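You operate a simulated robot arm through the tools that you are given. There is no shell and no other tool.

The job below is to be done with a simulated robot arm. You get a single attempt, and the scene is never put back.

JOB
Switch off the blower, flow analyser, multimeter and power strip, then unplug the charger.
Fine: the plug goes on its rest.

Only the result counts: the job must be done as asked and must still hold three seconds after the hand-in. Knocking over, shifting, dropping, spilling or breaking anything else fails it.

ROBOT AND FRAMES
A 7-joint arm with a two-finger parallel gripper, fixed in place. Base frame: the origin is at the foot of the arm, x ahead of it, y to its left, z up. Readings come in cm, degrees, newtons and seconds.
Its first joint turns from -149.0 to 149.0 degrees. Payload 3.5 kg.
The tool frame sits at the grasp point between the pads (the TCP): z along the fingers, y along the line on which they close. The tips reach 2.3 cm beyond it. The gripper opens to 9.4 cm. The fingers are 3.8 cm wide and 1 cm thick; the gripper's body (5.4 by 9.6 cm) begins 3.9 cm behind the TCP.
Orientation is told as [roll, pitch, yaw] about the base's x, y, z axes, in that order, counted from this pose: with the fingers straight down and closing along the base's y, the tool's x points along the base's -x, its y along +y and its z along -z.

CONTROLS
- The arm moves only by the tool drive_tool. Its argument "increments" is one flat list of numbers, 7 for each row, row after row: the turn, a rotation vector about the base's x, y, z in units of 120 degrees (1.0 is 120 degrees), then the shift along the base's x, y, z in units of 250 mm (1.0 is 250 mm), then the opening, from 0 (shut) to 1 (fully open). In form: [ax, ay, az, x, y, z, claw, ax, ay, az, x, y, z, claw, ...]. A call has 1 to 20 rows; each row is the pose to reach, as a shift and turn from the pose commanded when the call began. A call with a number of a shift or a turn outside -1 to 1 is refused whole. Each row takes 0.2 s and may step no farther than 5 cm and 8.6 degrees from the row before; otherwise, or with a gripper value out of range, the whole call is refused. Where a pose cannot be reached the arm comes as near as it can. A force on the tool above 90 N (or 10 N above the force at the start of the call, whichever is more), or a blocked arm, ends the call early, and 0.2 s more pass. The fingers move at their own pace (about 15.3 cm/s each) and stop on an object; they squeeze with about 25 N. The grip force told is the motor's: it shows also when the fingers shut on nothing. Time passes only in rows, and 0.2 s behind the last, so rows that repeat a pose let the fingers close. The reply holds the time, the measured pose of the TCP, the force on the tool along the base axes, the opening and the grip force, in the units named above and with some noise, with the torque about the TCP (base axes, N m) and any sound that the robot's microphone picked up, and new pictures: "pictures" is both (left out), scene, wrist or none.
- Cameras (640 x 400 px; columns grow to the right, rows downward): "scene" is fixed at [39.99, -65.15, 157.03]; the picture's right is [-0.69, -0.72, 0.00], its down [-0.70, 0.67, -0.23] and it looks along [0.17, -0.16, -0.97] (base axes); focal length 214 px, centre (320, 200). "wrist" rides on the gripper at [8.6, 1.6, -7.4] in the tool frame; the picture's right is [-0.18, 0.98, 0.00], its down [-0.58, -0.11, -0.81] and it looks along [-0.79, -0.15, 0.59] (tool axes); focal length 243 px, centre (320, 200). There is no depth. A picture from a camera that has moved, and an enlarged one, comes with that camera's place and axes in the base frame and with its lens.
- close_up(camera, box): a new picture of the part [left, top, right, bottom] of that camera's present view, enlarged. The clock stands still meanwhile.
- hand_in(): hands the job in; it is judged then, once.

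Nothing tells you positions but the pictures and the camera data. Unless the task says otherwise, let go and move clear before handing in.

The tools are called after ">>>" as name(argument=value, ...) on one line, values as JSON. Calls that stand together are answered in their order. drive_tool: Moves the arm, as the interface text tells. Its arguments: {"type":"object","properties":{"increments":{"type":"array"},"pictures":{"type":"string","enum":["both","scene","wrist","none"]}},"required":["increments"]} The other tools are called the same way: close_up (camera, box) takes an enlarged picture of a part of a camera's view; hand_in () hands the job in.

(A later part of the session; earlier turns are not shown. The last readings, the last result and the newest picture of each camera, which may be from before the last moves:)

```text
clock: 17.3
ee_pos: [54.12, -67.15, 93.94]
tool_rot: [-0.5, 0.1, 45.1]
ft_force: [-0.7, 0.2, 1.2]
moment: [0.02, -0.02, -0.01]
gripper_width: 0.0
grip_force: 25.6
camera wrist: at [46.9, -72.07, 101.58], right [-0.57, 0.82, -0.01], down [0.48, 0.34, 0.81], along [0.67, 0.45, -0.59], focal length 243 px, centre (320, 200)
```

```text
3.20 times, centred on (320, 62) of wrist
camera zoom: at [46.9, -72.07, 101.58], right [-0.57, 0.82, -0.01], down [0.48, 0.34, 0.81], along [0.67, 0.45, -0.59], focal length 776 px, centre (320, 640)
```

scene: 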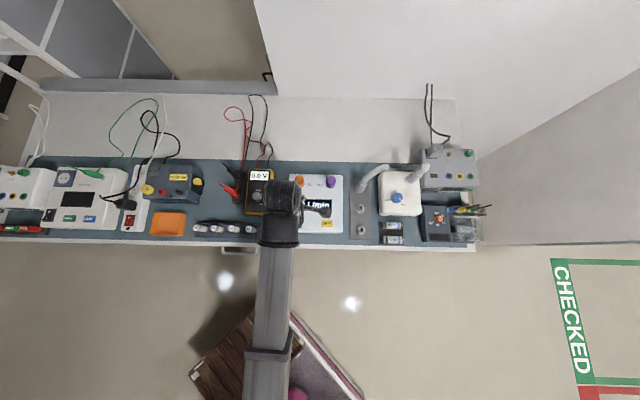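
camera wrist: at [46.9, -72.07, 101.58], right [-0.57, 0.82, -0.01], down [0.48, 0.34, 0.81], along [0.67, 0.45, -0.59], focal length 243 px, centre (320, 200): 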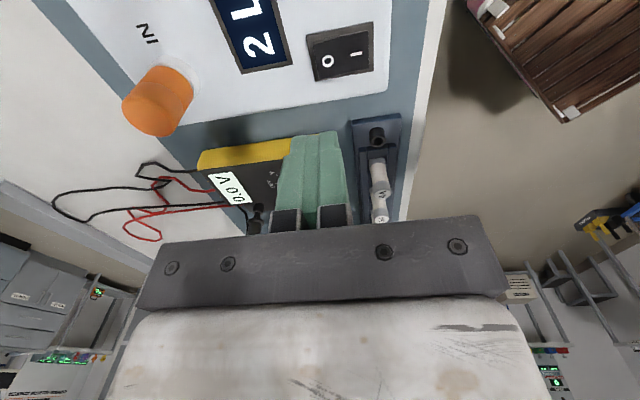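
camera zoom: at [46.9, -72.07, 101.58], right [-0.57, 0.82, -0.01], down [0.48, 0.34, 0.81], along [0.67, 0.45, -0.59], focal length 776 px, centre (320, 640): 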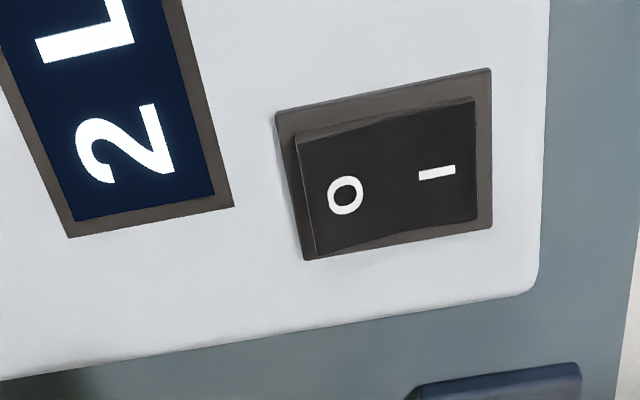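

The analyser's O is near (53.8, −67.0, 82.3). I'll tilt the same way and descend close to it.

>>> drive_tool(increments=[-0.037, -0.037, 0, 0, 0, -0.02, 0, -0.074, -0.074, 0, 0, 0, -0.06, 0, -0.111, -0.111, 0, 0, 0, -0.12, 0, -0.1473, -0.1473, 0, -0.005, 0, -0.2, 0, -0.1473, -0.1473, 0, -0.005, 0, -0.26, 0, -0.1473, -0.1473, 0, -0.005, 0, -0.26, 0], pictures="wrist")

>>> close_up(camera="wrist", box=[220, 0, 460, 150])

>>> close_up(camera="scene", box=[260, 180, 360, 243])

```text
clock: 18.7
ee_pos: [54.11, -67.09, 87.63]
tool_rot: [-25.5, 0.1, 45.1]
ft_force: [0.2, -0.4, 0.4]
moment: [-0.01, 0.0, 0.0]
gripper_width: 0.0
grip_force: 25.2
camera wrist: at [44.68, -69.88, 93.75], right [-0.5, 0.76, -0.42], down [0.24, 0.59, 0.77], along [0.83, 0.29, -0.47], focal length 243 px, centre (320, 200)
```

wrist: 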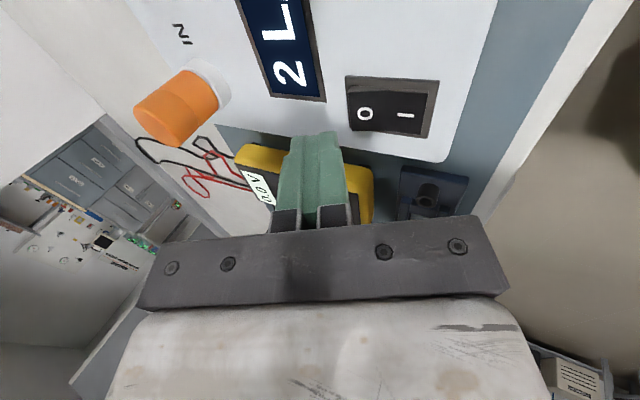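

```text
2.67 times, centred on (340, 75) of wrist
camera zoom: at [44.68, -69.88, 93.75], right [-0.5, 0.76, -0.42], down [0.24, 0.59, 0.77], along [0.83, 0.29, -0.47], focal length 647 px, centre (267, 533)
```

zoom: 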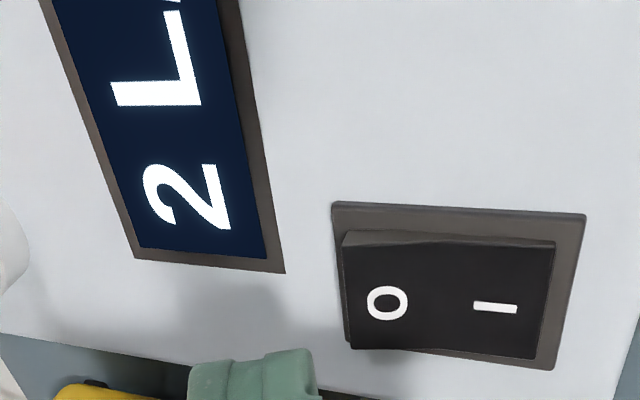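

```text
6.35 times, centred on (310, 212) of scene
camera zoom: at [39.99, -65.15, 157.03], right [-0.69, -0.72, 0.0], down [-0.7, 0.67, -0.23], along [0.17, -0.16, -0.97], focal length 1362 px, centre (384, 127)
```

zoom: 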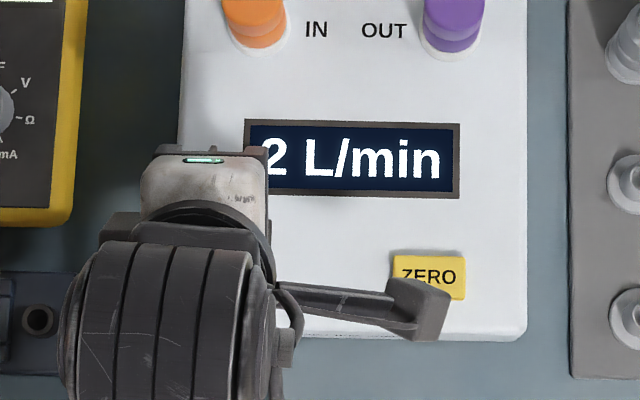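

>>> drive_tool(increments=[0, 0, 0, -0.006, 0.006, -0.05, 0, 0, 0, 0, -0.006, 0.006, -0.09, 0, 0, 0, 0, -0.006, 0.006, -0.105, 0, 0, 0, 0, -0.006, 0.006, -0.12, 0, 0, 0, 0, -0.006, 0.006, -0.13, 0], pictures="wrist")

>>> close_up(camera="wrist", box=[220, 0, 460, 150])

```text
clock: 19.9
ee_pos: [53.88, -66.87, 84.58]
tool_rot: [-25.6, 0.2, 45.0]
ft_force: [-3.4, 2.7, 37.5]
moment: [0.03, 0.01, -0.04]
gripper_width: 0.0
grip_force: 25.0
camera wrist: at [44.49, -69.72, 90.71], right [-0.5, 0.76, -0.43], down [0.23, 0.59, 0.77], along [0.84, 0.28, -0.47], focal length 243 px, centre (320, 200)
```

wrist: 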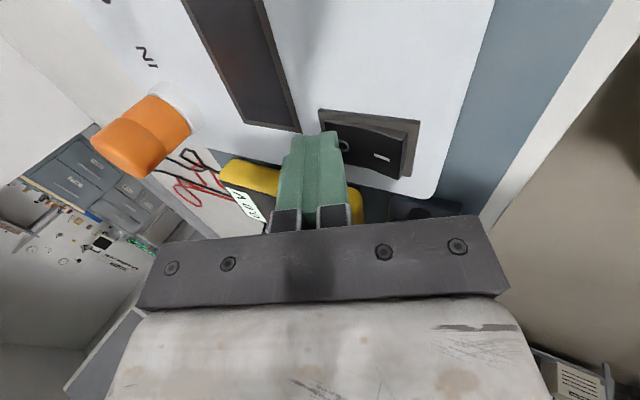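

```text
2.67 times, centred on (340, 75) of wrist
camera zoom: at [44.49, -69.72, 90.71], right [-0.5, 0.76, -0.43], down [0.23, 0.59, 0.77], along [0.84, 0.28, -0.47], focal length 647 px, centre (267, 533)
```

zoom: 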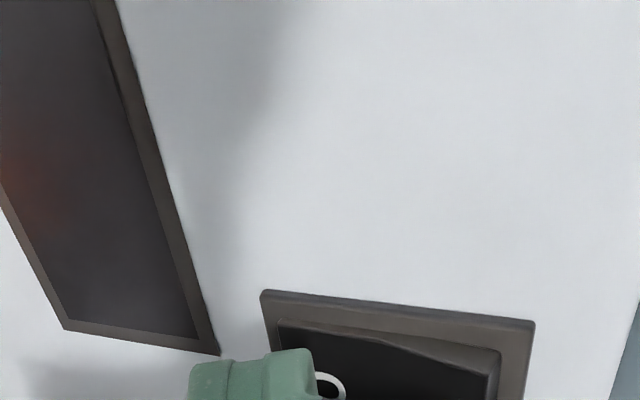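

The flow analyser's display is dark, so it is off. Next I'll rise, straighten, open partly and hover above the multimeter's dial.

>>> drive_tool(increments=[0, 0, 0, 0, 0, 0.1, 0, 0, 0, 0, 0, 0, 0.28, 0, 0.037, 0.037, 0, 0.05, 0, 0.42, 0.3, 0.074, 0.074, 0, 0.18, 0.04, 0.45, 0.6, 0.111, 0.111, 0, 0.34, 0.09, 0.45, 0.7, 0.1473, 0.1473, 0, 0.5, 0.15, 0.45, 0.7, 0.1473, 0.1473, 0, 0.65, 0.2, 0.45, 0.7, 0.1473, 0.1473, 0, 0.65, 0.2, 0.45, 0.7], pictures="both")

>>> close_up(camera="wrist", box=[220, 0, 460, 150])

>>> close_up(camera="scene", box=[230, 160, 350, 235])

```text
clock: 21.7
ee_pos: [70.15, -62.03, 95.55]
tool_rot: [-0.4, 0.1, 45.1]
ft_force: [-0.1, 0.1, -1.0]
moment: [-0.03, 0.01, 0.0]
gripper_width: 6.55
grip_force: 0.0
camera wrist: at [62.87, -66.97, 103.09], right [-0.57, 0.82, -0.01], down [0.48, 0.34, 0.81], along [0.67, 0.45, -0.59], focal length 243 px, centre (320, 200)
```

scene: 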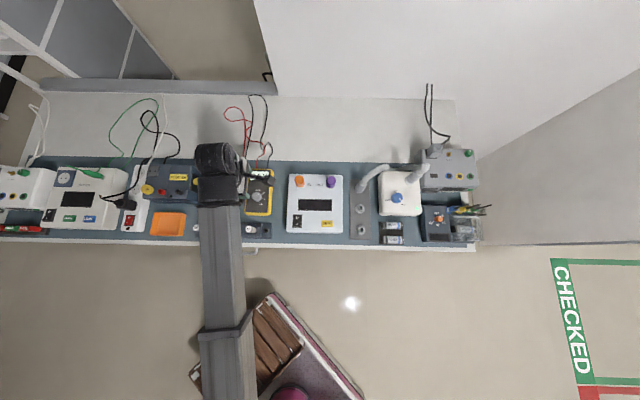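
wrist: 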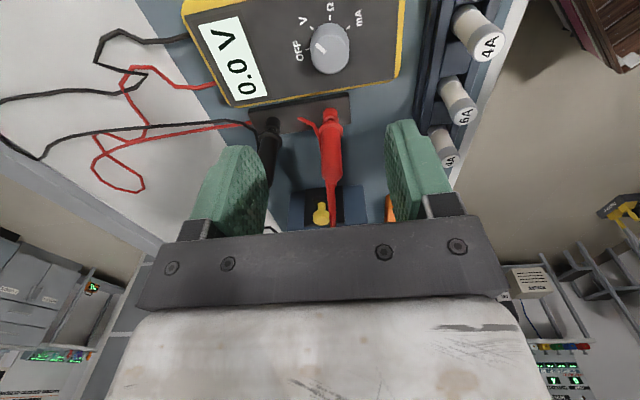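

```text
2.67 times, centred on (340, 75) of wrist
camera zoom: at [62.87, -66.97, 103.09], right [-0.57, 0.82, -0.01], down [0.48, 0.34, 0.81], along [0.67, 0.45, -0.59], focal length 647 px, centre (267, 533)
```

zoom: 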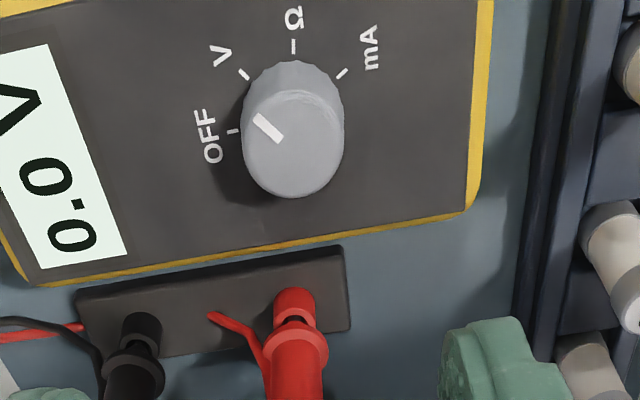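

```text
5.33 times, centred on (290, 198) of scene
camera zoom: at [39.99, -65.15, 157.03], right [-0.69, -0.72, 0.0], down [-0.7, 0.67, -0.23], along [0.17, -0.16, -0.97], focal length 1144 px, centre (480, 213)
```

zoom: 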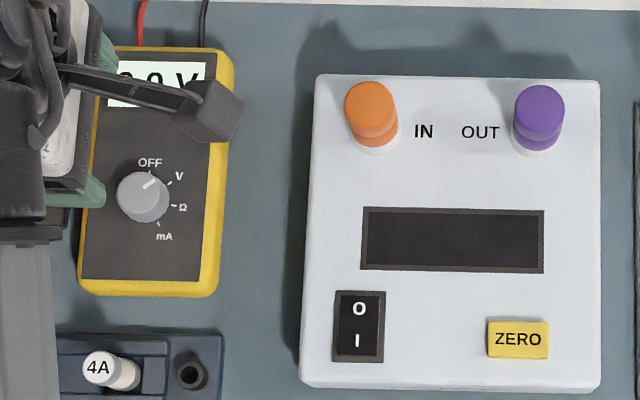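

The multimeter dial (about 3.2 cm across, pointer at V) is near (70.2, −61.5, 81). I'll turn the tool to yaw 20°, lower and look again.

>>> drive_tool(increments=[0, 0, -0.06, 0, 0.01, -0.06, 0.7, 0, 0, -0.12, 0, 0.02, -0.14, 0.7, 0, 0, -0.17, 0, 0.02, -0.22, 0.7, 0, 0, -0.2083, 0, 0.02, -0.28, 0.7, 0, 0, -0.2083, 0, 0.02, -0.28, 0.7], pictures="both")

>>> close_up(camera="wrist", box=[200, 0, 440, 150])

>>> close_up(camera="scene", box=[210, 150, 310, 213])

```text
clock: 22.9
ee_pos: [70.21, -61.52, 88.54]
tool_rot: [-0.3, 0.1, 20.1]
ft_force: [0.3, 0.2, -0.5]
moment: [0.02, 0.01, -0.01]
gripper_width: 6.59
grip_force: 0.0
camera wrist: at [61.48, -62.8, 96.15], right [-0.16, 0.99, -0.01], down [0.58, 0.1, 0.81], along [0.8, 0.13, -0.59], focal length 243 px, centre (320, 200)
```

scene: 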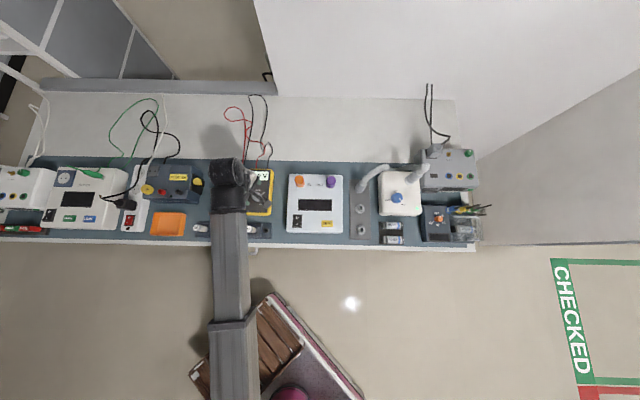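
wrist: 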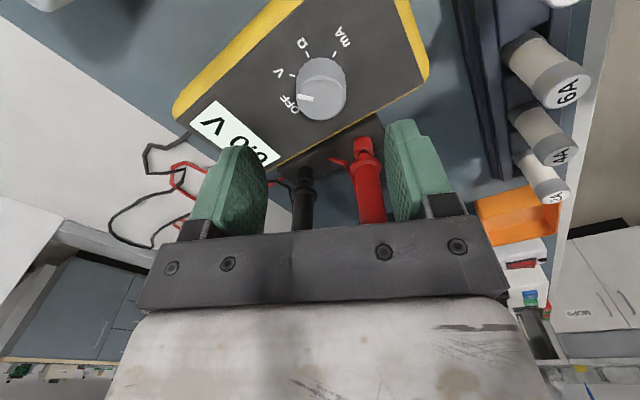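

```text
2.67 times, centred on (320, 75) of wrist
camera zoom: at [61.48, -62.8, 96.15], right [-0.16, 0.99, -0.01], down [0.58, 0.1, 0.81], along [0.8, 0.13, -0.59], focal length 647 px, centre (320, 533)
```

zoom: 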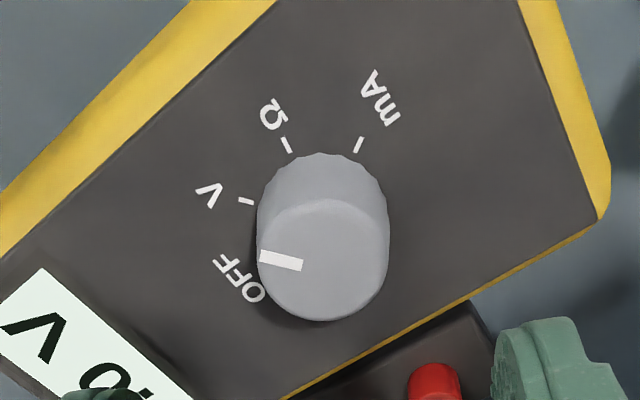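

```text
6.35 times, centred on (260, 182) of scene
camera zoom: at [39.99, -65.15, 157.03], right [-0.69, -0.72, 0.0], down [-0.7, 0.67, -0.23], along [0.17, -0.16, -0.97], focal length 1362 px, centre (701, 318)
```

zoom: 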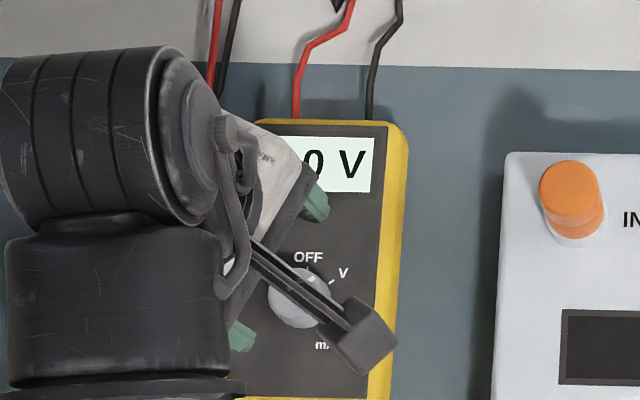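

Nearly centred on the dial. I'll lower around it.

>>> drive_tool(increments=[0, 0, 0, 0.008, 0.005, -0.08, 0.7, 0, 0, 0, 0.008, 0.005, -0.16, 0.7, 0, 0, 0, 0.008, 0.005, -0.22, 0.7, 0, 0, 0, 0.008, 0.005, -0.235, 0.7, 0, 0, 0, 0.008, 0.005, -0.25, 0.7, 0, 0, 0, 0.008, 0.005, -0.26, 0.7], pictures="wrist")

>>> close_up(camera="wrist", box=[180, 0, 460, 175])

```text
clock: 24.3
ee_pos: [70.37, -61.23, 82.52]
tool_rot: [-0.5, 0.1, 20.1]
ft_force: [3.6, 0.3, 58.2]
moment: [2.04, 0.85, -0.2]
gripper_width: 6.52
grip_force: 0.1
camera wrist: at [61.69, -62.63, 90.03], right [-0.17, 0.99, -0.01], down [0.58, 0.1, 0.81], along [0.8, 0.13, -0.59], focal length 243 px, centre (320, 200)
```

wrist: 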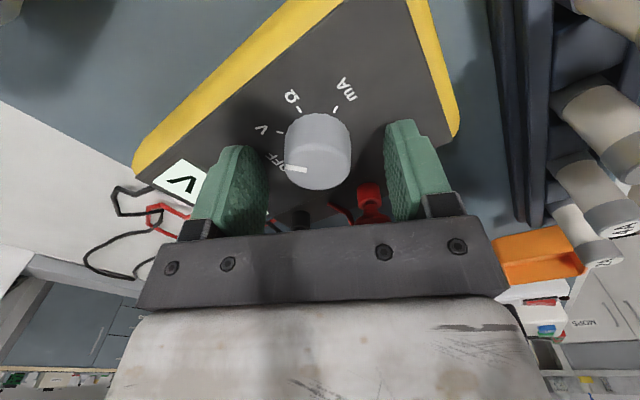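

```text
2.29 times, centred on (320, 88) of wrist
camera zoom: at [61.69, -62.63, 90.03], right [-0.17, 0.99, -0.01], down [0.58, 0.1, 0.81], along [0.8, 0.13, -0.59], focal length 555 px, centre (320, 457)
```

zoom: 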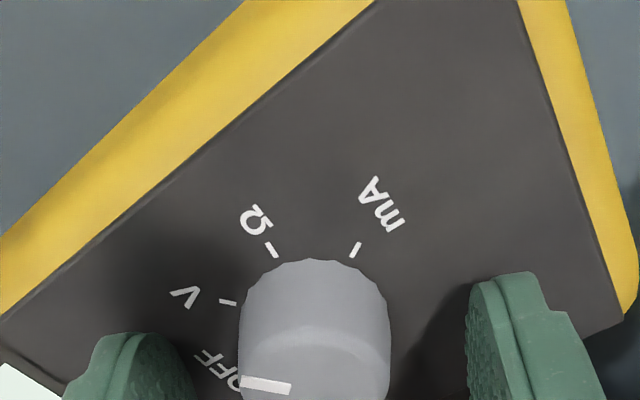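

The right fingertip touched the meter face at about z 80.2. I'll lift about half a centimetre, centre on the dial, then close on it.

>>> drive_tool(increments=[0, 0, 0, 0, 0, 0.025, 0.7, 0, 0, 0, -0.007, -0.004, 0.026, 0.7, 0, 0, 0, -0.007, -0.004, 0.026, 0.7], pictures="none")

>>> drive_tool(increments=[0, 0, 0, 0, 0, 0, 0.5, 0, 0, 0, 0, 0, 0, 0.4, 0, 0, 0, 0, 0, 0, 0.34, 0, 0, 0, 0, 0, 0, 0.3, 0, 0, 0, 0, 0, 0, 0.3], pictures="wrist")

>>> close_up(camera="wrist", box=[200, 60, 440, 210])

```text
clock: 25.1
ee_pos: [70.15, -61.48, 82.81]
tool_rot: [-0.4, 0.2, 20.0]
ft_force: [0.0, -0.1, 1.2]
moment: [0.01, 0.01, 0.0]
gripper_width: 6.59
grip_force: 0.0
```

```text
clock: 26.3
ee_pos: [70.14, -61.41, 82.75]
tool_rot: [-0.4, 0.2, 20.1]
ft_force: [-4.2, 9.9, -3.6]
moment: [0.27, 0.06, -0.04]
gripper_width: 3.13
grip_force: 45.3
camera wrist: at [61.5, -62.71, 90.29], right [-0.17, 0.99, -0.01], down [0.58, 0.1, 0.81], along [0.8, 0.13, -0.59], focal length 243 px, centre (320, 200)
```

wrist: 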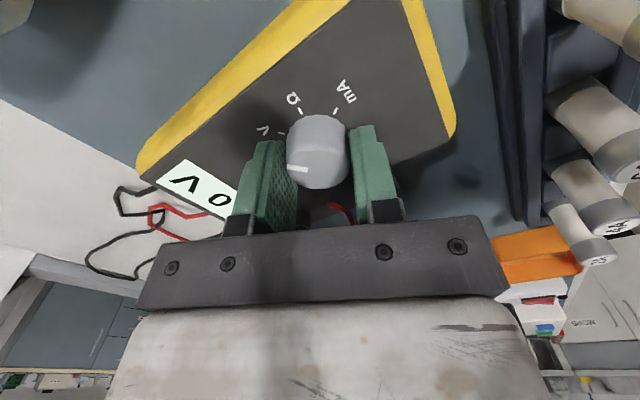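

```text
2.67 times, centred on (320, 135) of wrist
camera zoom: at [61.5, -62.71, 90.29], right [-0.17, 0.99, -0.01], down [0.58, 0.1, 0.81], along [0.8, 0.13, -0.59], focal length 647 px, centre (320, 373)
```

zoom: 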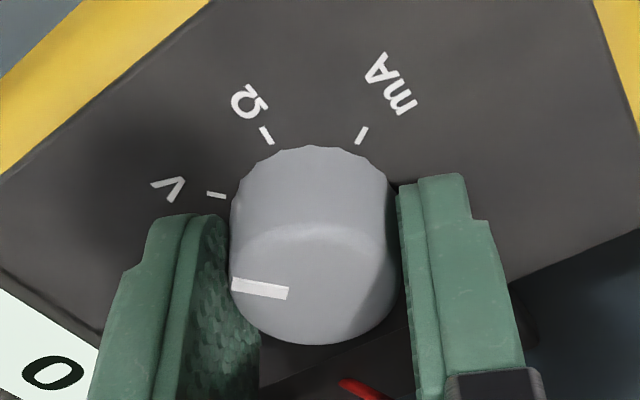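

Dial is gripped (3.1 cm). I'll turn it counter-clockwise by about 52° toward OFF.

>>> drive_tool(increments=[0, 0, 0.03, 0, 0.002, 0, 0.25, 0, 0, 0.08, 0, 0.002, 0, 0.25, 0, 0, 0.13, 0, 0.002, 0, 0.25, 0, 0, 0.18, 0, 0.002, 0, 0.25, 0, 0, 0.23, 0, 0.002, 0, 0.25, 0, 0, 0.28, 0, 0.002, 0, 0.25, 0, 0, 0.33, 0, 0.002, 0, 0.25, 0, 0, 0.38, 0, 0.002, 0, 0.25, 0, 0, 0.433, 0, 0.002, 0, 0.25, 0, 0, 0.433, 0, 0.002, 0, 0.25], pictures="wrist")

>>> close_up(camera="wrist", box=[200, 60, 440, 210])

>>> close_up(camera="scene", box=[210, 150, 310, 213])

```text
clock: 28.5
ee_pos: [69.88, -61.2, 82.85]
tool_rot: [0.2, -0.1, 72.1]
ft_force: [-35.8, 37.8, -9.7]
moment: [0.75, 0.65, -0.38]
gripper_width: 3.15
grip_force: 45.0
camera wrist: at [65.68, -68.9, 90.31], right [-0.88, 0.48, 0.0], down [0.28, 0.52, 0.81], along [0.38, 0.71, -0.59], focal length 243 px, centre (320, 200)
```

wrist: 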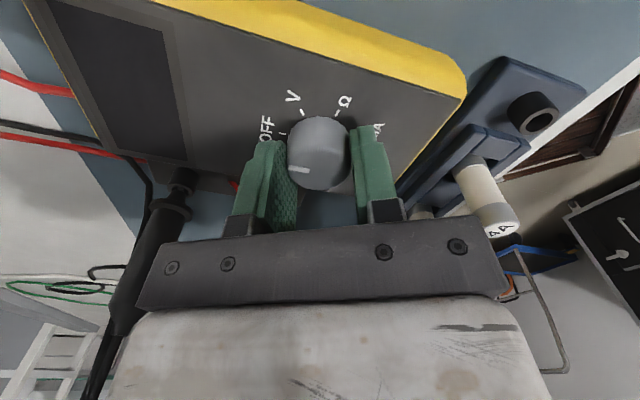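

```text
2.67 times, centred on (320, 135) of wrist
camera zoom: at [65.68, -68.9, 90.31], right [-0.88, 0.48, 0.0], down [0.28, 0.52, 0.81], along [0.38, 0.71, -0.59], focal length 647 px, centre (320, 373)
```

zoom: 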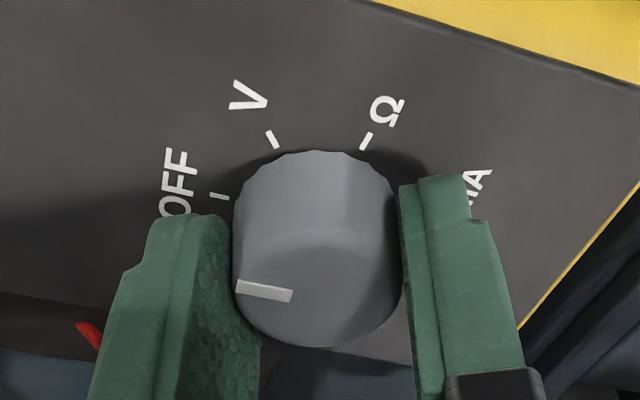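

```text
6.35 times, centred on (260, 182) of scene
camera zoom: at [39.99, -65.15, 157.03], right [-0.69, -0.72, 0.0], down [-0.7, 0.67, -0.23], along [0.17, -0.16, -0.97], focal length 1362 px, centre (701, 318)
```

zoom: 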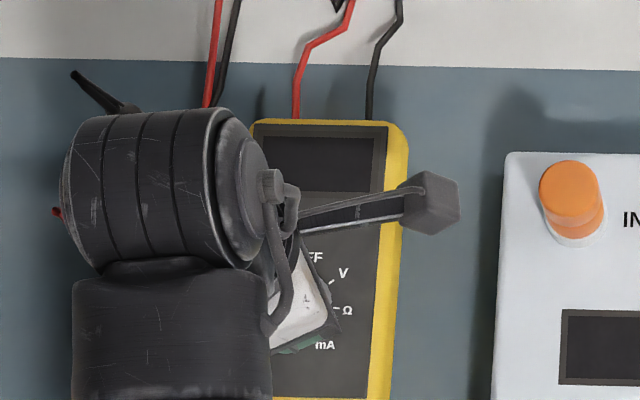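

The multimeter display is off, so its dial is at OFF. I'll release, rise straight up and check that nothing shifted.

>>> drive_tool(increments=[0, 0, 0, -0.006, 0.006, 0, 0.4, 0, 0, 0, -0.006, 0.006, 0, 0.6, 0, 0, 0, -0.006, 0.006, 0.02, 0.65, 0, 0, 0, -0.006, 0.006, 0.1, 0.65, 0, 0, 0, -0.006, 0.006, 0.26, 0.65, 0, 0, 0, -0.006, 0.006, 0.44, 0.65, 0, 0, 0, -0.006, 0.006, 0.6, 0.65, 0, 0, 0, -0.1, -0.1, 0.64, 0.65, 0, 0, 0, -0.23, -0.23, 0.64, 0.65, 0, 0, 0, -0.36, -0.36, 0.64, 0.65, 0, 0, 0, -0.49, -0.49, 0.64, 0.65, 0, 0, 0, -0.6, -0.6, 0.64, 0.65, 0, 0, 0, -0.6, -0.6, 0.64, 0.65], pictures="both")

>>> close_up(camera="scene", box=[210, 150, 310, 213])

```text
clock: 31.3
ee_pos: [55.16, -76.35, 98.73]
tool_rot: [-0.4, 0.1, 72.1]
ft_force: [0.2, -0.4, -0.9]
moment: [-0.02, -0.02, -0.01]
gripper_width: 6.11
grip_force: 0.0
camera wrist: at [50.87, -83.99, 106.27], right [-0.88, 0.48, -0.01], down [0.28, 0.52, 0.81], along [0.39, 0.71, -0.59], focal length 243 px, centre (320, 200)
```

scene: 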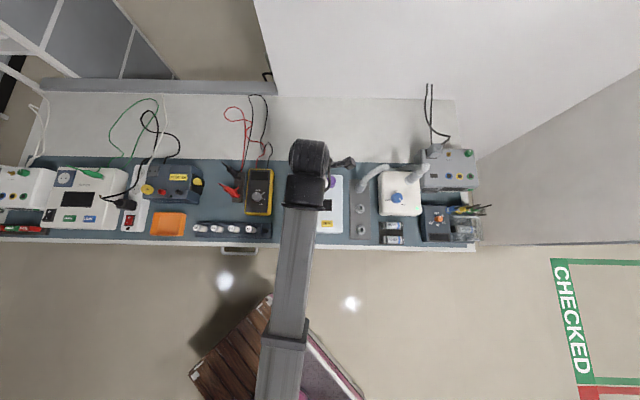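
wrist: 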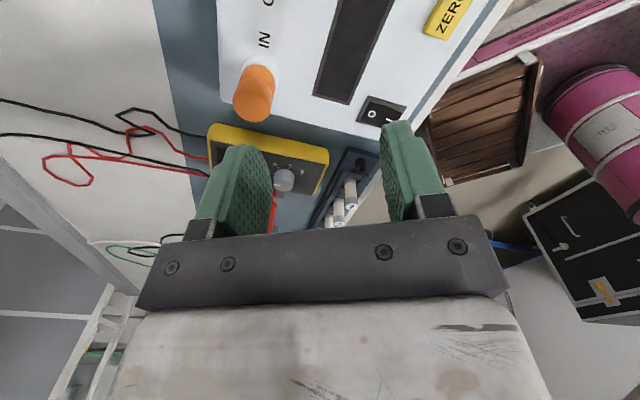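

```text
6.35 times, centred on (260, 182) of scene
camera zoom: at [39.99, -65.15, 157.03], right [-0.69, -0.72, 0.0], down [-0.7, 0.67, -0.23], along [0.17, -0.16, -0.97], focal length 1362 px, centre (701, 318)
```

zoom: 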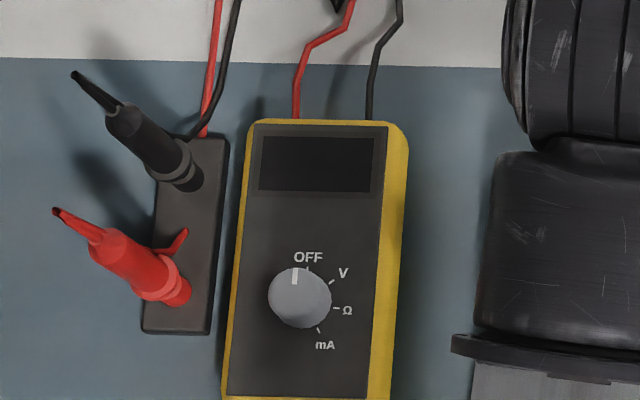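

The multimeter pointer is at OFF and nothing moved. Next is the blower; I'll move high above its knob, near (34.6, −97.6), to look.

>>> drive_tool(increments=[0, 0, -0.03, -0.05, -0.05, 0.1, 0.65, 0, 0, -0.07, -0.15, -0.15, 0.2, 0.65, 0, 0, -0.11, -0.27, -0.27, 0.26, 0.65, 0, 0, -0.15, -0.39, -0.39, 0.3, 0.65, 0, 0, -0.19, -0.51, -0.51, 0.3, 0.65, 0, 0, -0.225, -0.63, -0.63, 0.3, 0.65, 0, 0, -0.225, -0.74, -0.76, 0.3, 0.65, 0, 0, -0.225, -0.77, -0.79, 0.3, 0.65, 0, 0, -0.225, -0.77, -0.79, 0.3, 0.65], pictures="both")

>>> close_up(camera="wrist", box=[180, 0, 500, 200])

```text
clock: 33.3
ee_pos: [35.95, -96.2, 106.38]
tool_rot: [-0.4, 0.2, 45.1]
ft_force: [-0.1, -0.1, -0.3]
moment: [0.03, -0.02, -0.01]
gripper_width: 6.11
grip_force: 0.1
camera wrist: at [28.69, -101.0, 113.79], right [-0.57, 0.82, -0.01], down [0.48, 0.34, 0.81], along [0.67, 0.45, -0.59], focal length 243 px, centre (320, 200)
```

scene: 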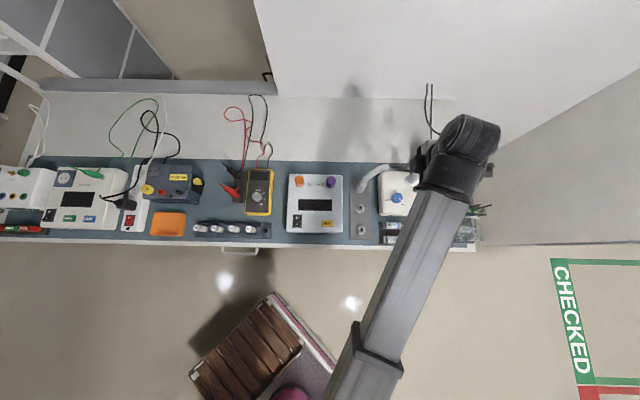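
wrist: 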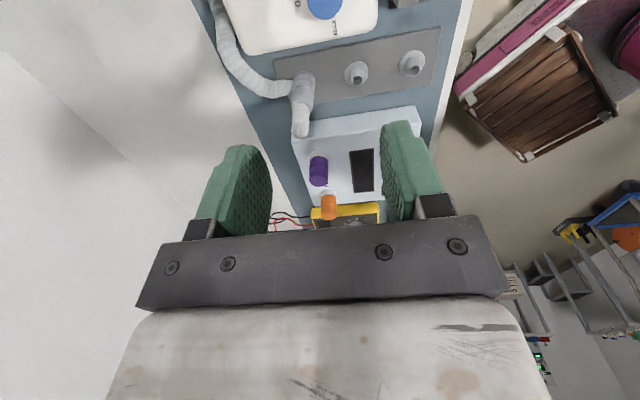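

```text
2.00 times, centred on (340, 100) of wrist
camera zoom: at [28.69, -101.0, 113.79], right [-0.57, 0.82, -0.01], down [0.48, 0.34, 0.81], along [0.67, 0.45, -0.59], focal length 485 px, centre (280, 400)
```

zoom: 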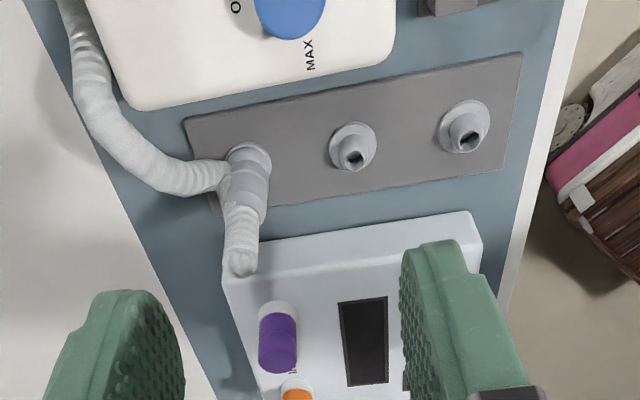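

>>> drive_tool(increments=[0, 0, -0.06, -0.05, 0, 0, 0.65, 0, 0, -0.12, -0.1, 0, 0, 0.65, 0, 0, -0.18, -0.16, 0, 0, 0.65, 0, 0, -0.24, -0.22, 0, 0, 0.65, 0, 0, -0.3, -0.28, 0, 0, 0.65, 0, 0, -0.36, -0.34, 0.01, 0, 0.65, 0, 0, -0.42, -0.38, 0.03, 0, 0.65, 0, 0, -0.47, -0.4, 0.03, 0, 0.65, 0, 0, -0.5, -0.4, 0.03, 0, 0.65], pictures="both")

>>> close_up(camera="wrist", box=[200, 0, 440, 150])

```text
clock: 35.3
ee_pos: [25.9, -95.49, 106.27]
tool_rot: [-0.4, 0.2, -14.9]
ft_force: [-0.1, -0.6, -0.2]
moment: [0.04, -0.02, -0.02]
gripper_width: 6.12
grip_force: 0.0
camera wrist: at [18.07, -91.54, 113.8], right [0.43, 0.9, -0.01], down [0.54, -0.25, 0.81], along [0.72, -0.35, -0.59], focal length 243 px, centre (320, 200)
```

scene: 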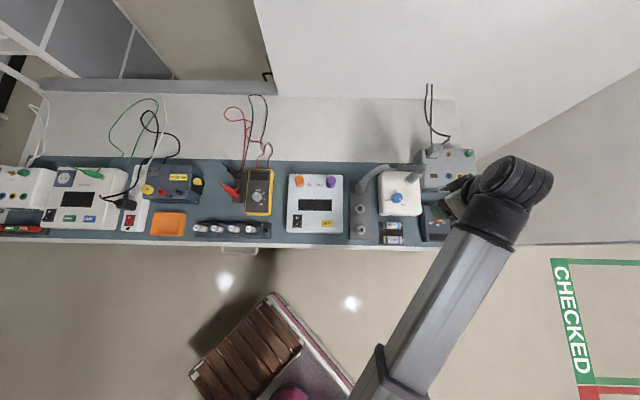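
wrist: 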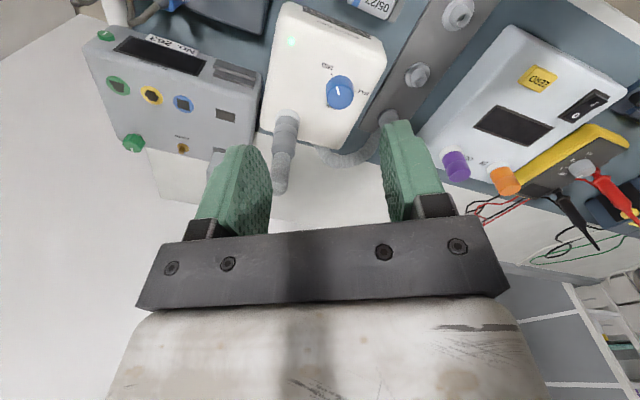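

```text
2.67 times, centred on (320, 75) of wrist
camera zoom: at [18.07, -91.54, 113.8], right [0.43, 0.9, -0.01], down [0.54, -0.25, 0.81], along [0.72, -0.35, -0.59], focal length 647 px, centre (320, 533)
```

zoom: 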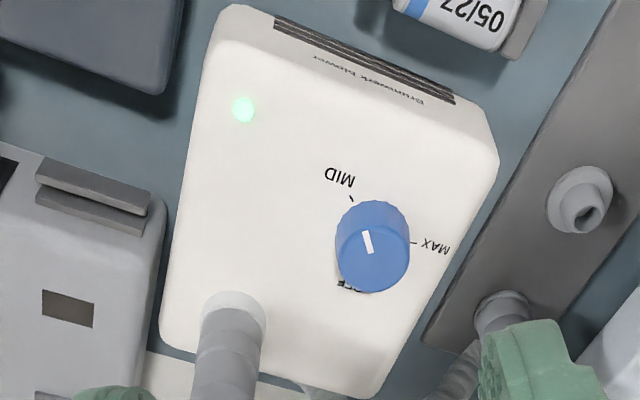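

The blower knob is near (34.5, −97.1, 84.4) pointing to MID, with a hose rising to z ≈ 96 behind it. I'll hover over the knob at yaw −20°, keeping the camera away from the hose.

>>> drive_tool(increments=[0, 0, -0.01, 0.1, -0.02, -0.06, 0.65, 0, 0, -0.02, 0.2, -0.04, -0.15, 0.65, 0, 0, -0.03, 0.28, -0.05, -0.25, 0.65, 0, 0, -0.04, 0.34, -0.06, -0.36, 0.65, 0, 0, -0.0417, 0.34, -0.06, -0.45, 0.65, 0, 0, -0.0417, 0.34, -0.06, -0.45, 0.65], pictures="both")

>>> close_up(camera="wrist", box=[200, 0, 440, 150])

>>> close_up(camera="scene", box=[340, 130, 500, 230])

```text
clock: 36.7
ee_pos: [34.5, -96.86, 94.89]
tool_rot: [-0.4, 0.2, -19.9]
ft_force: [0.3, 0.2, 0.7]
moment: [0.01, 0.03, 0.0]
gripper_width: 6.12
grip_force: 0.1
camera wrist: at [26.98, -92.32, 102.48], right [0.51, 0.86, -0.01], down [0.51, -0.3, 0.81], along [0.69, -0.41, -0.59], focal length 243 px, centre (320, 200)
```

scene: 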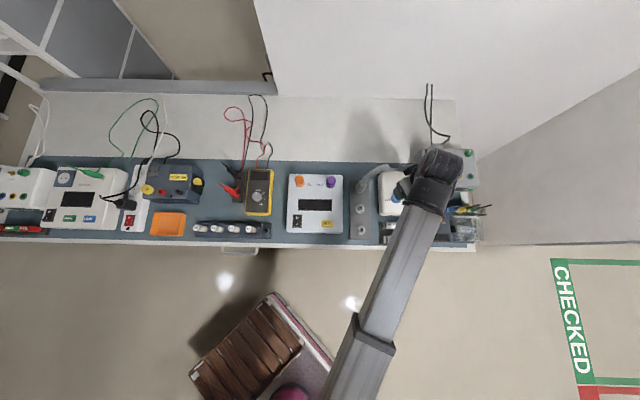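
wrist: 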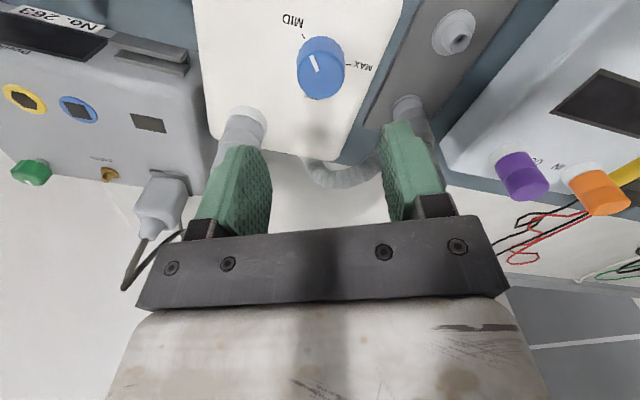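

```text
2.67 times, centred on (320, 75) of wrist
camera zoom: at [26.98, -92.32, 102.48], right [0.51, 0.86, -0.01], down [0.51, -0.3, 0.81], along [0.69, -0.41, -0.59], focal length 647 px, centre (320, 533)
```

zoom: 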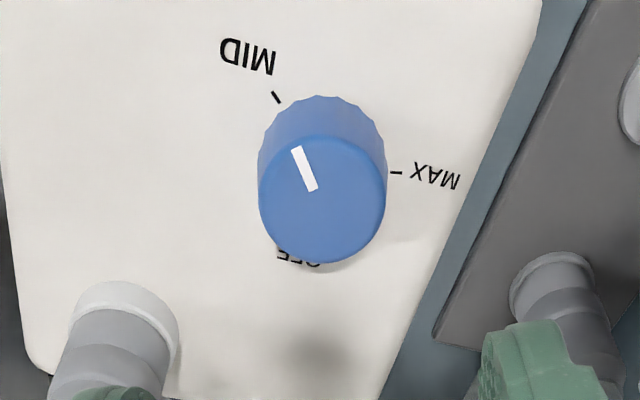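

```text
4.00 times, centred on (420, 180) of scene
camera zoom: at [39.99, -65.15, 157.03], right [-0.69, -0.72, 0.0], down [-0.7, 0.67, -0.23], along [0.17, -0.16, -0.97], focal length 858 px, centre (-80, 280)
```

zoom: 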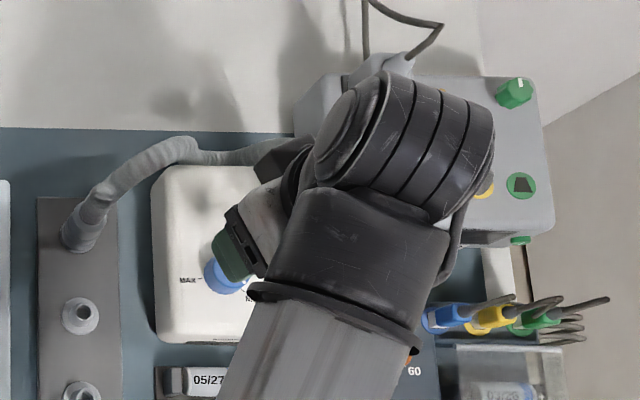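

Well centred. I'll lower around the knob.

>>> drive_tool(increments=[0, 0, 0, 0.01, -0.004, -0.12, 0.65, 0, 0, 0, 0.01, -0.004, -0.24, 0.65, 0, 0, 0, 0.01, -0.004, -0.33, 0.65, 0, 0, 0, 0.01, -0.004, -0.37, 0.65, 0, 0, 0, 0.01, -0.004, -0.39, 0.65, 0, 0, 0, 0.01, -0.004, -0.405, 0.65], pictures="wrist")

>>> close_up(camera="wrist", box=[180, 50, 460, 225])

>>> close_up(camera="scene", box=[340, 130, 500, 230])

```text
clock: 38.1
ee_pos: [34.84, -97.04, 85.4]
tool_rot: [-0.6, 0.1, -19.9]
ft_force: [0.4, -1.8, 52.0]
moment: [1.81, -0.36, -0.08]
gripper_width: 6.05
grip_force: 0.0
camera wrist: at [27.19, -92.35, 92.83], right [0.51, 0.86, -0.01], down [0.51, -0.29, 0.81], along [0.69, -0.41, -0.59], focal length 243 px, centre (320, 200)
```

wrist: 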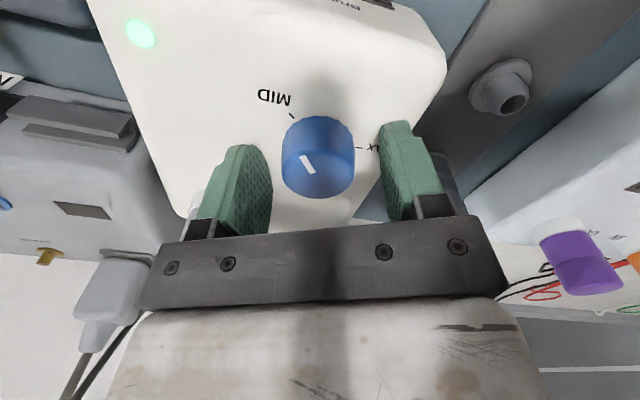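

```text
2.29 times, centred on (320, 138) of wrist
camera zoom: at [27.19, -92.35, 92.83], right [0.51, 0.86, -0.01], down [0.51, -0.29, 0.81], along [0.69, -0.41, -0.59], focal length 555 px, centre (320, 343)
```

zoom: 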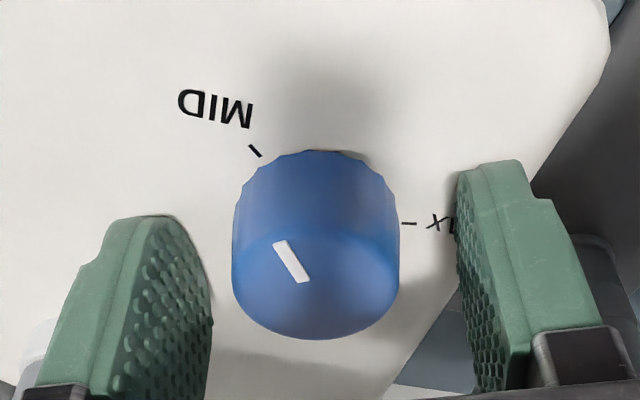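

```text
4.00 times, centred on (420, 180) of scene
camera zoom: at [39.99, -65.15, 157.03], right [-0.69, -0.72, 0.0], down [-0.7, 0.67, -0.23], along [0.17, -0.16, -0.97], focal length 858 px, centre (-80, 280)
```

zoom: 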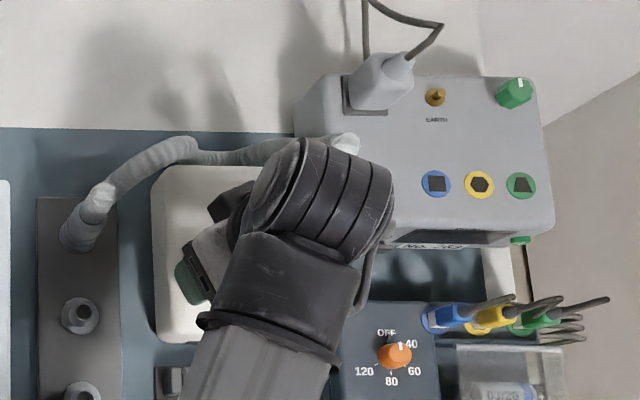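

Tip touched the blower top at z ≈ 83.1; I'll lift slightly, centre, and close on the knob.

>>> drive_tool(increments=[0, 0, 0, 0, 0, 0.03, 0.65, 0, 0, 0, -0.011, 0.006, 0.032, 0.6, 0, 0, 0, -0.011, 0.006, 0.032, 0.5, 0, 0, 0, -0.011, 0.006, 0.032, 0.42, 0, 0, 0, -0.011, 0.006, 0.032, 0.36, 0, 0, 0, -0.011, 0.006, 0.032, 0.3, 0, 0, 0, -0.011, 0.006, 0.032, 0.28], pictures="wrist")

>>> close_up(camera="wrist", box=[180, 50, 460, 225])

```text
clock: 39.7
ee_pos: [34.4, -96.84, 85.58]
tool_rot: [-0.5, 0.2, -19.9]
ft_force: [-1.3, 1.2, -6.0]
moment: [-0.12, 0.01, 0.0]
gripper_width: 3.48
grip_force: 44.8
camera wrist: at [26.91, -92.29, 93.14], right [0.51, 0.86, -0.01], down [0.51, -0.3, 0.81], along [0.69, -0.41, -0.59], focal length 243 px, centre (320, 200)
```

wrist: 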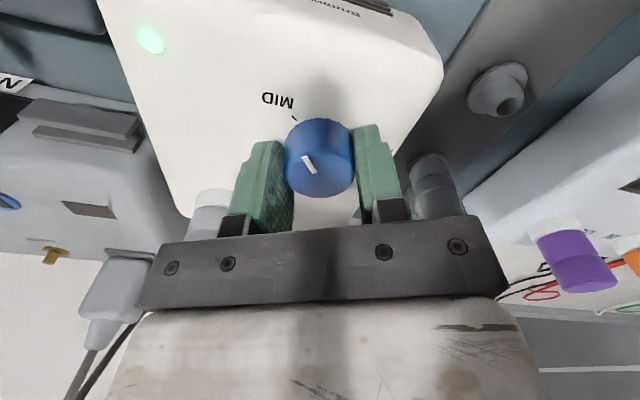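

```text
2.29 times, centred on (320, 138) of wrist
camera zoom: at [26.91, -92.29, 93.14], right [0.51, 0.86, -0.01], down [0.51, -0.3, 0.81], along [0.69, -0.41, -0.59], focal length 555 px, centre (320, 343)
```

zoom: 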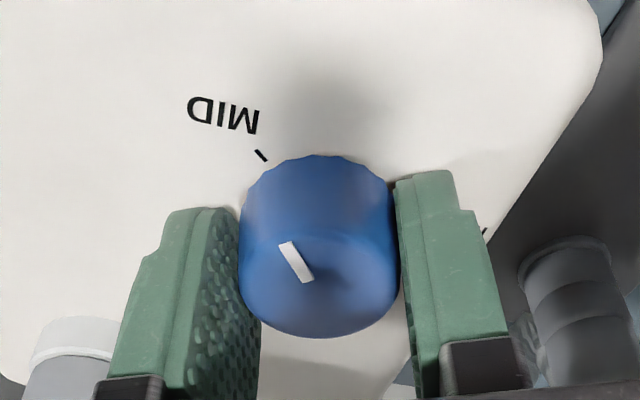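

Gripped at 3.5 cm with little side force. I'll turn counter-clockwise 33° first and check.

>>> drive_tool(increments=[0, 0, 0.03, 0, 0, 0, 0.28, 0, 0, 0.08, 0, 0, 0, 0.28, 0, 0, 0.13, 0, 0, 0, 0.28, 0, 0, 0.18, 0, 0, 0, 0.28, 0, 0, 0.23, 0, 0, 0, 0.28, 0, 0, 0.275, 0, 0, 0, 0.28], pictures="wrist")

>>> close_up(camera="wrist", box=[180, 50, 460, 225])

```text
clock: 41.1
ee_pos: [34.38, -96.89, 85.7]
tool_rot: [-0.5, 0.2, 13.2]
ft_force: [-4.0, 6.9, -14.1]
moment: [0.08, 0.62, 0.02]
gripper_width: 3.48
grip_force: 44.8
camera wrist: at [25.66, -97.13, 93.14], right [-0.04, 1.0, -0.01], down [0.59, 0.03, 0.81], along [0.8, 0.03, -0.59], focal length 243 px, centre (320, 200)
```

wrist: 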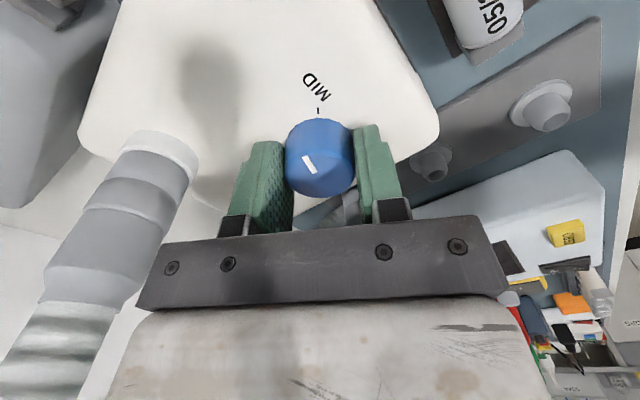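

```text
2.29 times, centred on (320, 138) of wrist
camera zoom: at [25.66, -97.13, 93.14], right [-0.04, 1.0, -0.01], down [0.59, 0.03, 0.81], along [0.8, 0.03, -0.59], focal length 555 px, centre (320, 343)
```

zoom: 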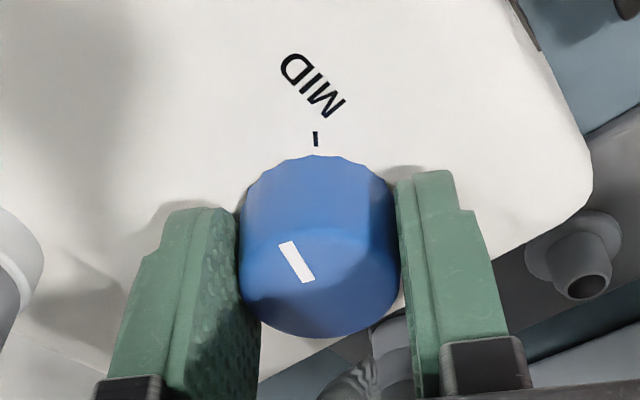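

The knob turns with the gripper. I'll turn another 32° to yaw 45°, staying clear of the hose.

>>> drive_tool(increments=[0, 0, 0.04, 0, 0, 0, 0.28, 0, 0, 0.09, 0, 0, 0, 0.28, 0, 0, 0.14, 0, 0, 0, 0.28, 0, 0, 0.19, 0, 0, 0, 0.28, 0, 0, 0.24, 0, 0, 0, 0.28, 0, 0, 0.275, 0, 0, 0, 0.28], pictures="wrist")

>>> close_up(camera="wrist", box=[180, 50, 460, 225])

>>> close_up(camera="scene", box=[340, 130, 500, 230])

```text
clock: 42.5
ee_pos: [34.45, -96.84, 85.59]
tool_rot: [-0.4, 0.0, 46.3]
ft_force: [-6.9, 12.7, -19.2]
moment: [-0.43, 0.65, 0.03]
gripper_width: 3.47
grip_force: 45.1
camera wrist: at [27.24, -101.85, 93.14], right [-0.58, 0.81, -0.01], down [0.48, 0.35, 0.81], along [0.66, 0.47, -0.59], focal length 243 px, centre (320, 200)
```

wrist: 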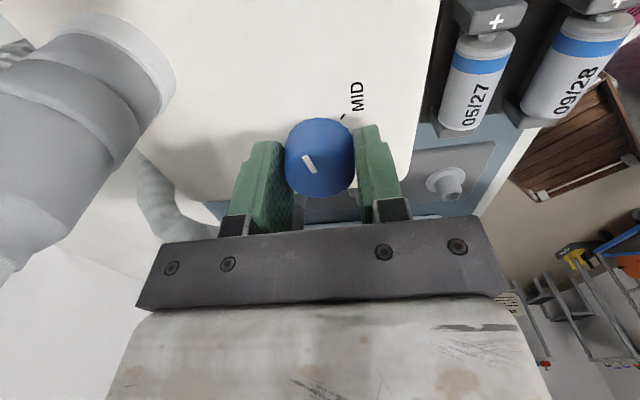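

```text
2.29 times, centred on (320, 138) of wrist
camera zoom: at [27.24, -101.85, 93.14], right [-0.58, 0.81, -0.01], down [0.48, 0.35, 0.81], along [0.66, 0.47, -0.59], focal length 555 px, centre (320, 343)
```

zoom: 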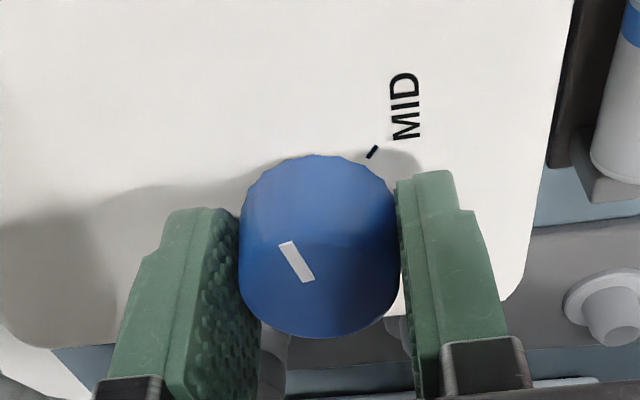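

```text
4.00 times, centred on (420, 180) of scene
camera zoom: at [39.99, -65.15, 157.03], right [-0.69, -0.72, 0.0], down [-0.7, 0.67, -0.23], along [0.17, -0.16, -0.97], focal length 858 px, centre (-80, 280)
```

zoom: 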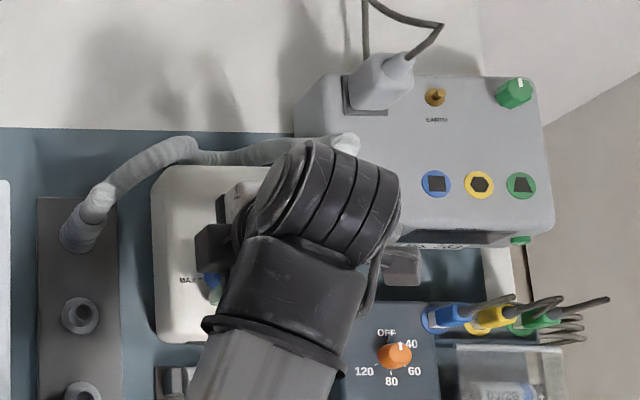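

Turned 66° so far. I'll release, lift, turn back to yaw −22°, and regrip for the rest.

>>> drive_tool(increments=[0, 0, 0, 0, 0, 0, 0.5, 0, 0, 0, 0, 0, 0, 0.65, 0, 0, 0, 0, 0, 0.04, 0.65, 0, 0, 0, 0, 0, 0.14, 0.65, 0, 0, -0.06, 0, 0, 0.16, 0.65, 0, 0, -0.12, 0, 0, 0.16, 0.65, 0, 0, -0.18, 0, 0, 0.16, 0.65, 0, 0, -0.24, 0, 0, 0.16, 0.65, 0, 0, -0.3, 0, 0, 0.16, 0.65, 0, 0, -0.36, 0, 0, 0.16, 0.65, 0, 0, -0.42, 0, 0, 0.16, 0.65, 0, 0, -0.48, 0, 0, 0.16, 0.65, 0, 0, -0.54, 0, 0, 0.16, 0.65, 0, 0, -0.57, 0, 0, 0.16, 0.65, 0, 0, -0.57, 0, 0, 0.16, 0.65], pictures="wrist")

>>> close_up(camera="wrist", box=[180, 20, 460, 195])

```text
clock: 45.7
ee_pos: [34.37, -96.8, 89.72]
tool_rot: [-0.4, 0.1, -22.5]
ft_force: [-0.2, 0.1, -1.4]
moment: [0.01, 0.01, 0.01]
gripper_width: 6.12
grip_force: 0.0
camera wrist: at [27.09, -91.97, 97.23], right [0.54, 0.84, -0.01], down [0.5, -0.32, 0.81], along [0.67, -0.44, -0.59], focal length 243 px, centre (320, 200)
```

wrist: 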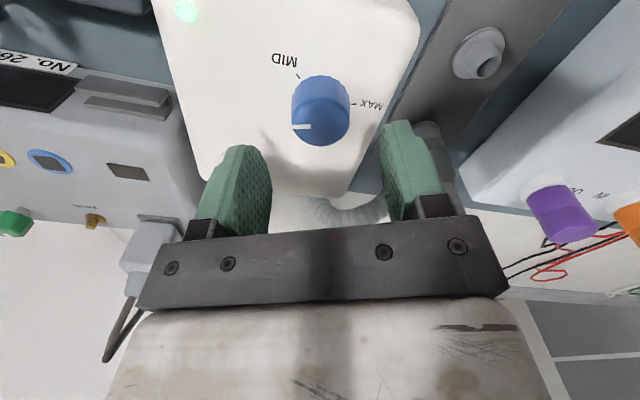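

```text
2.29 times, centred on (320, 108) of wrist
camera zoom: at [27.09, -91.97, 97.23], right [0.54, 0.84, -0.01], down [0.5, -0.32, 0.81], along [0.67, -0.44, -0.59], focal length 555 px, centre (320, 411)
```

zoom: 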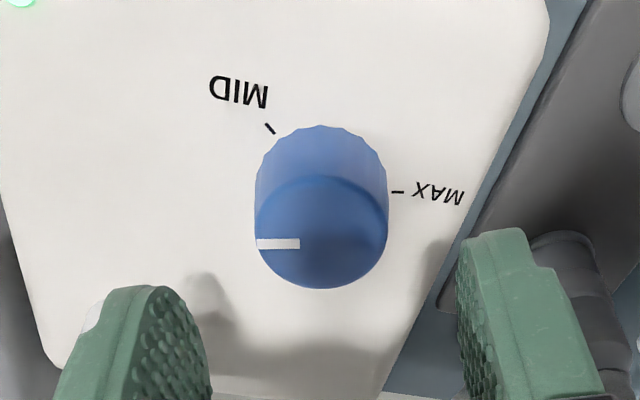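

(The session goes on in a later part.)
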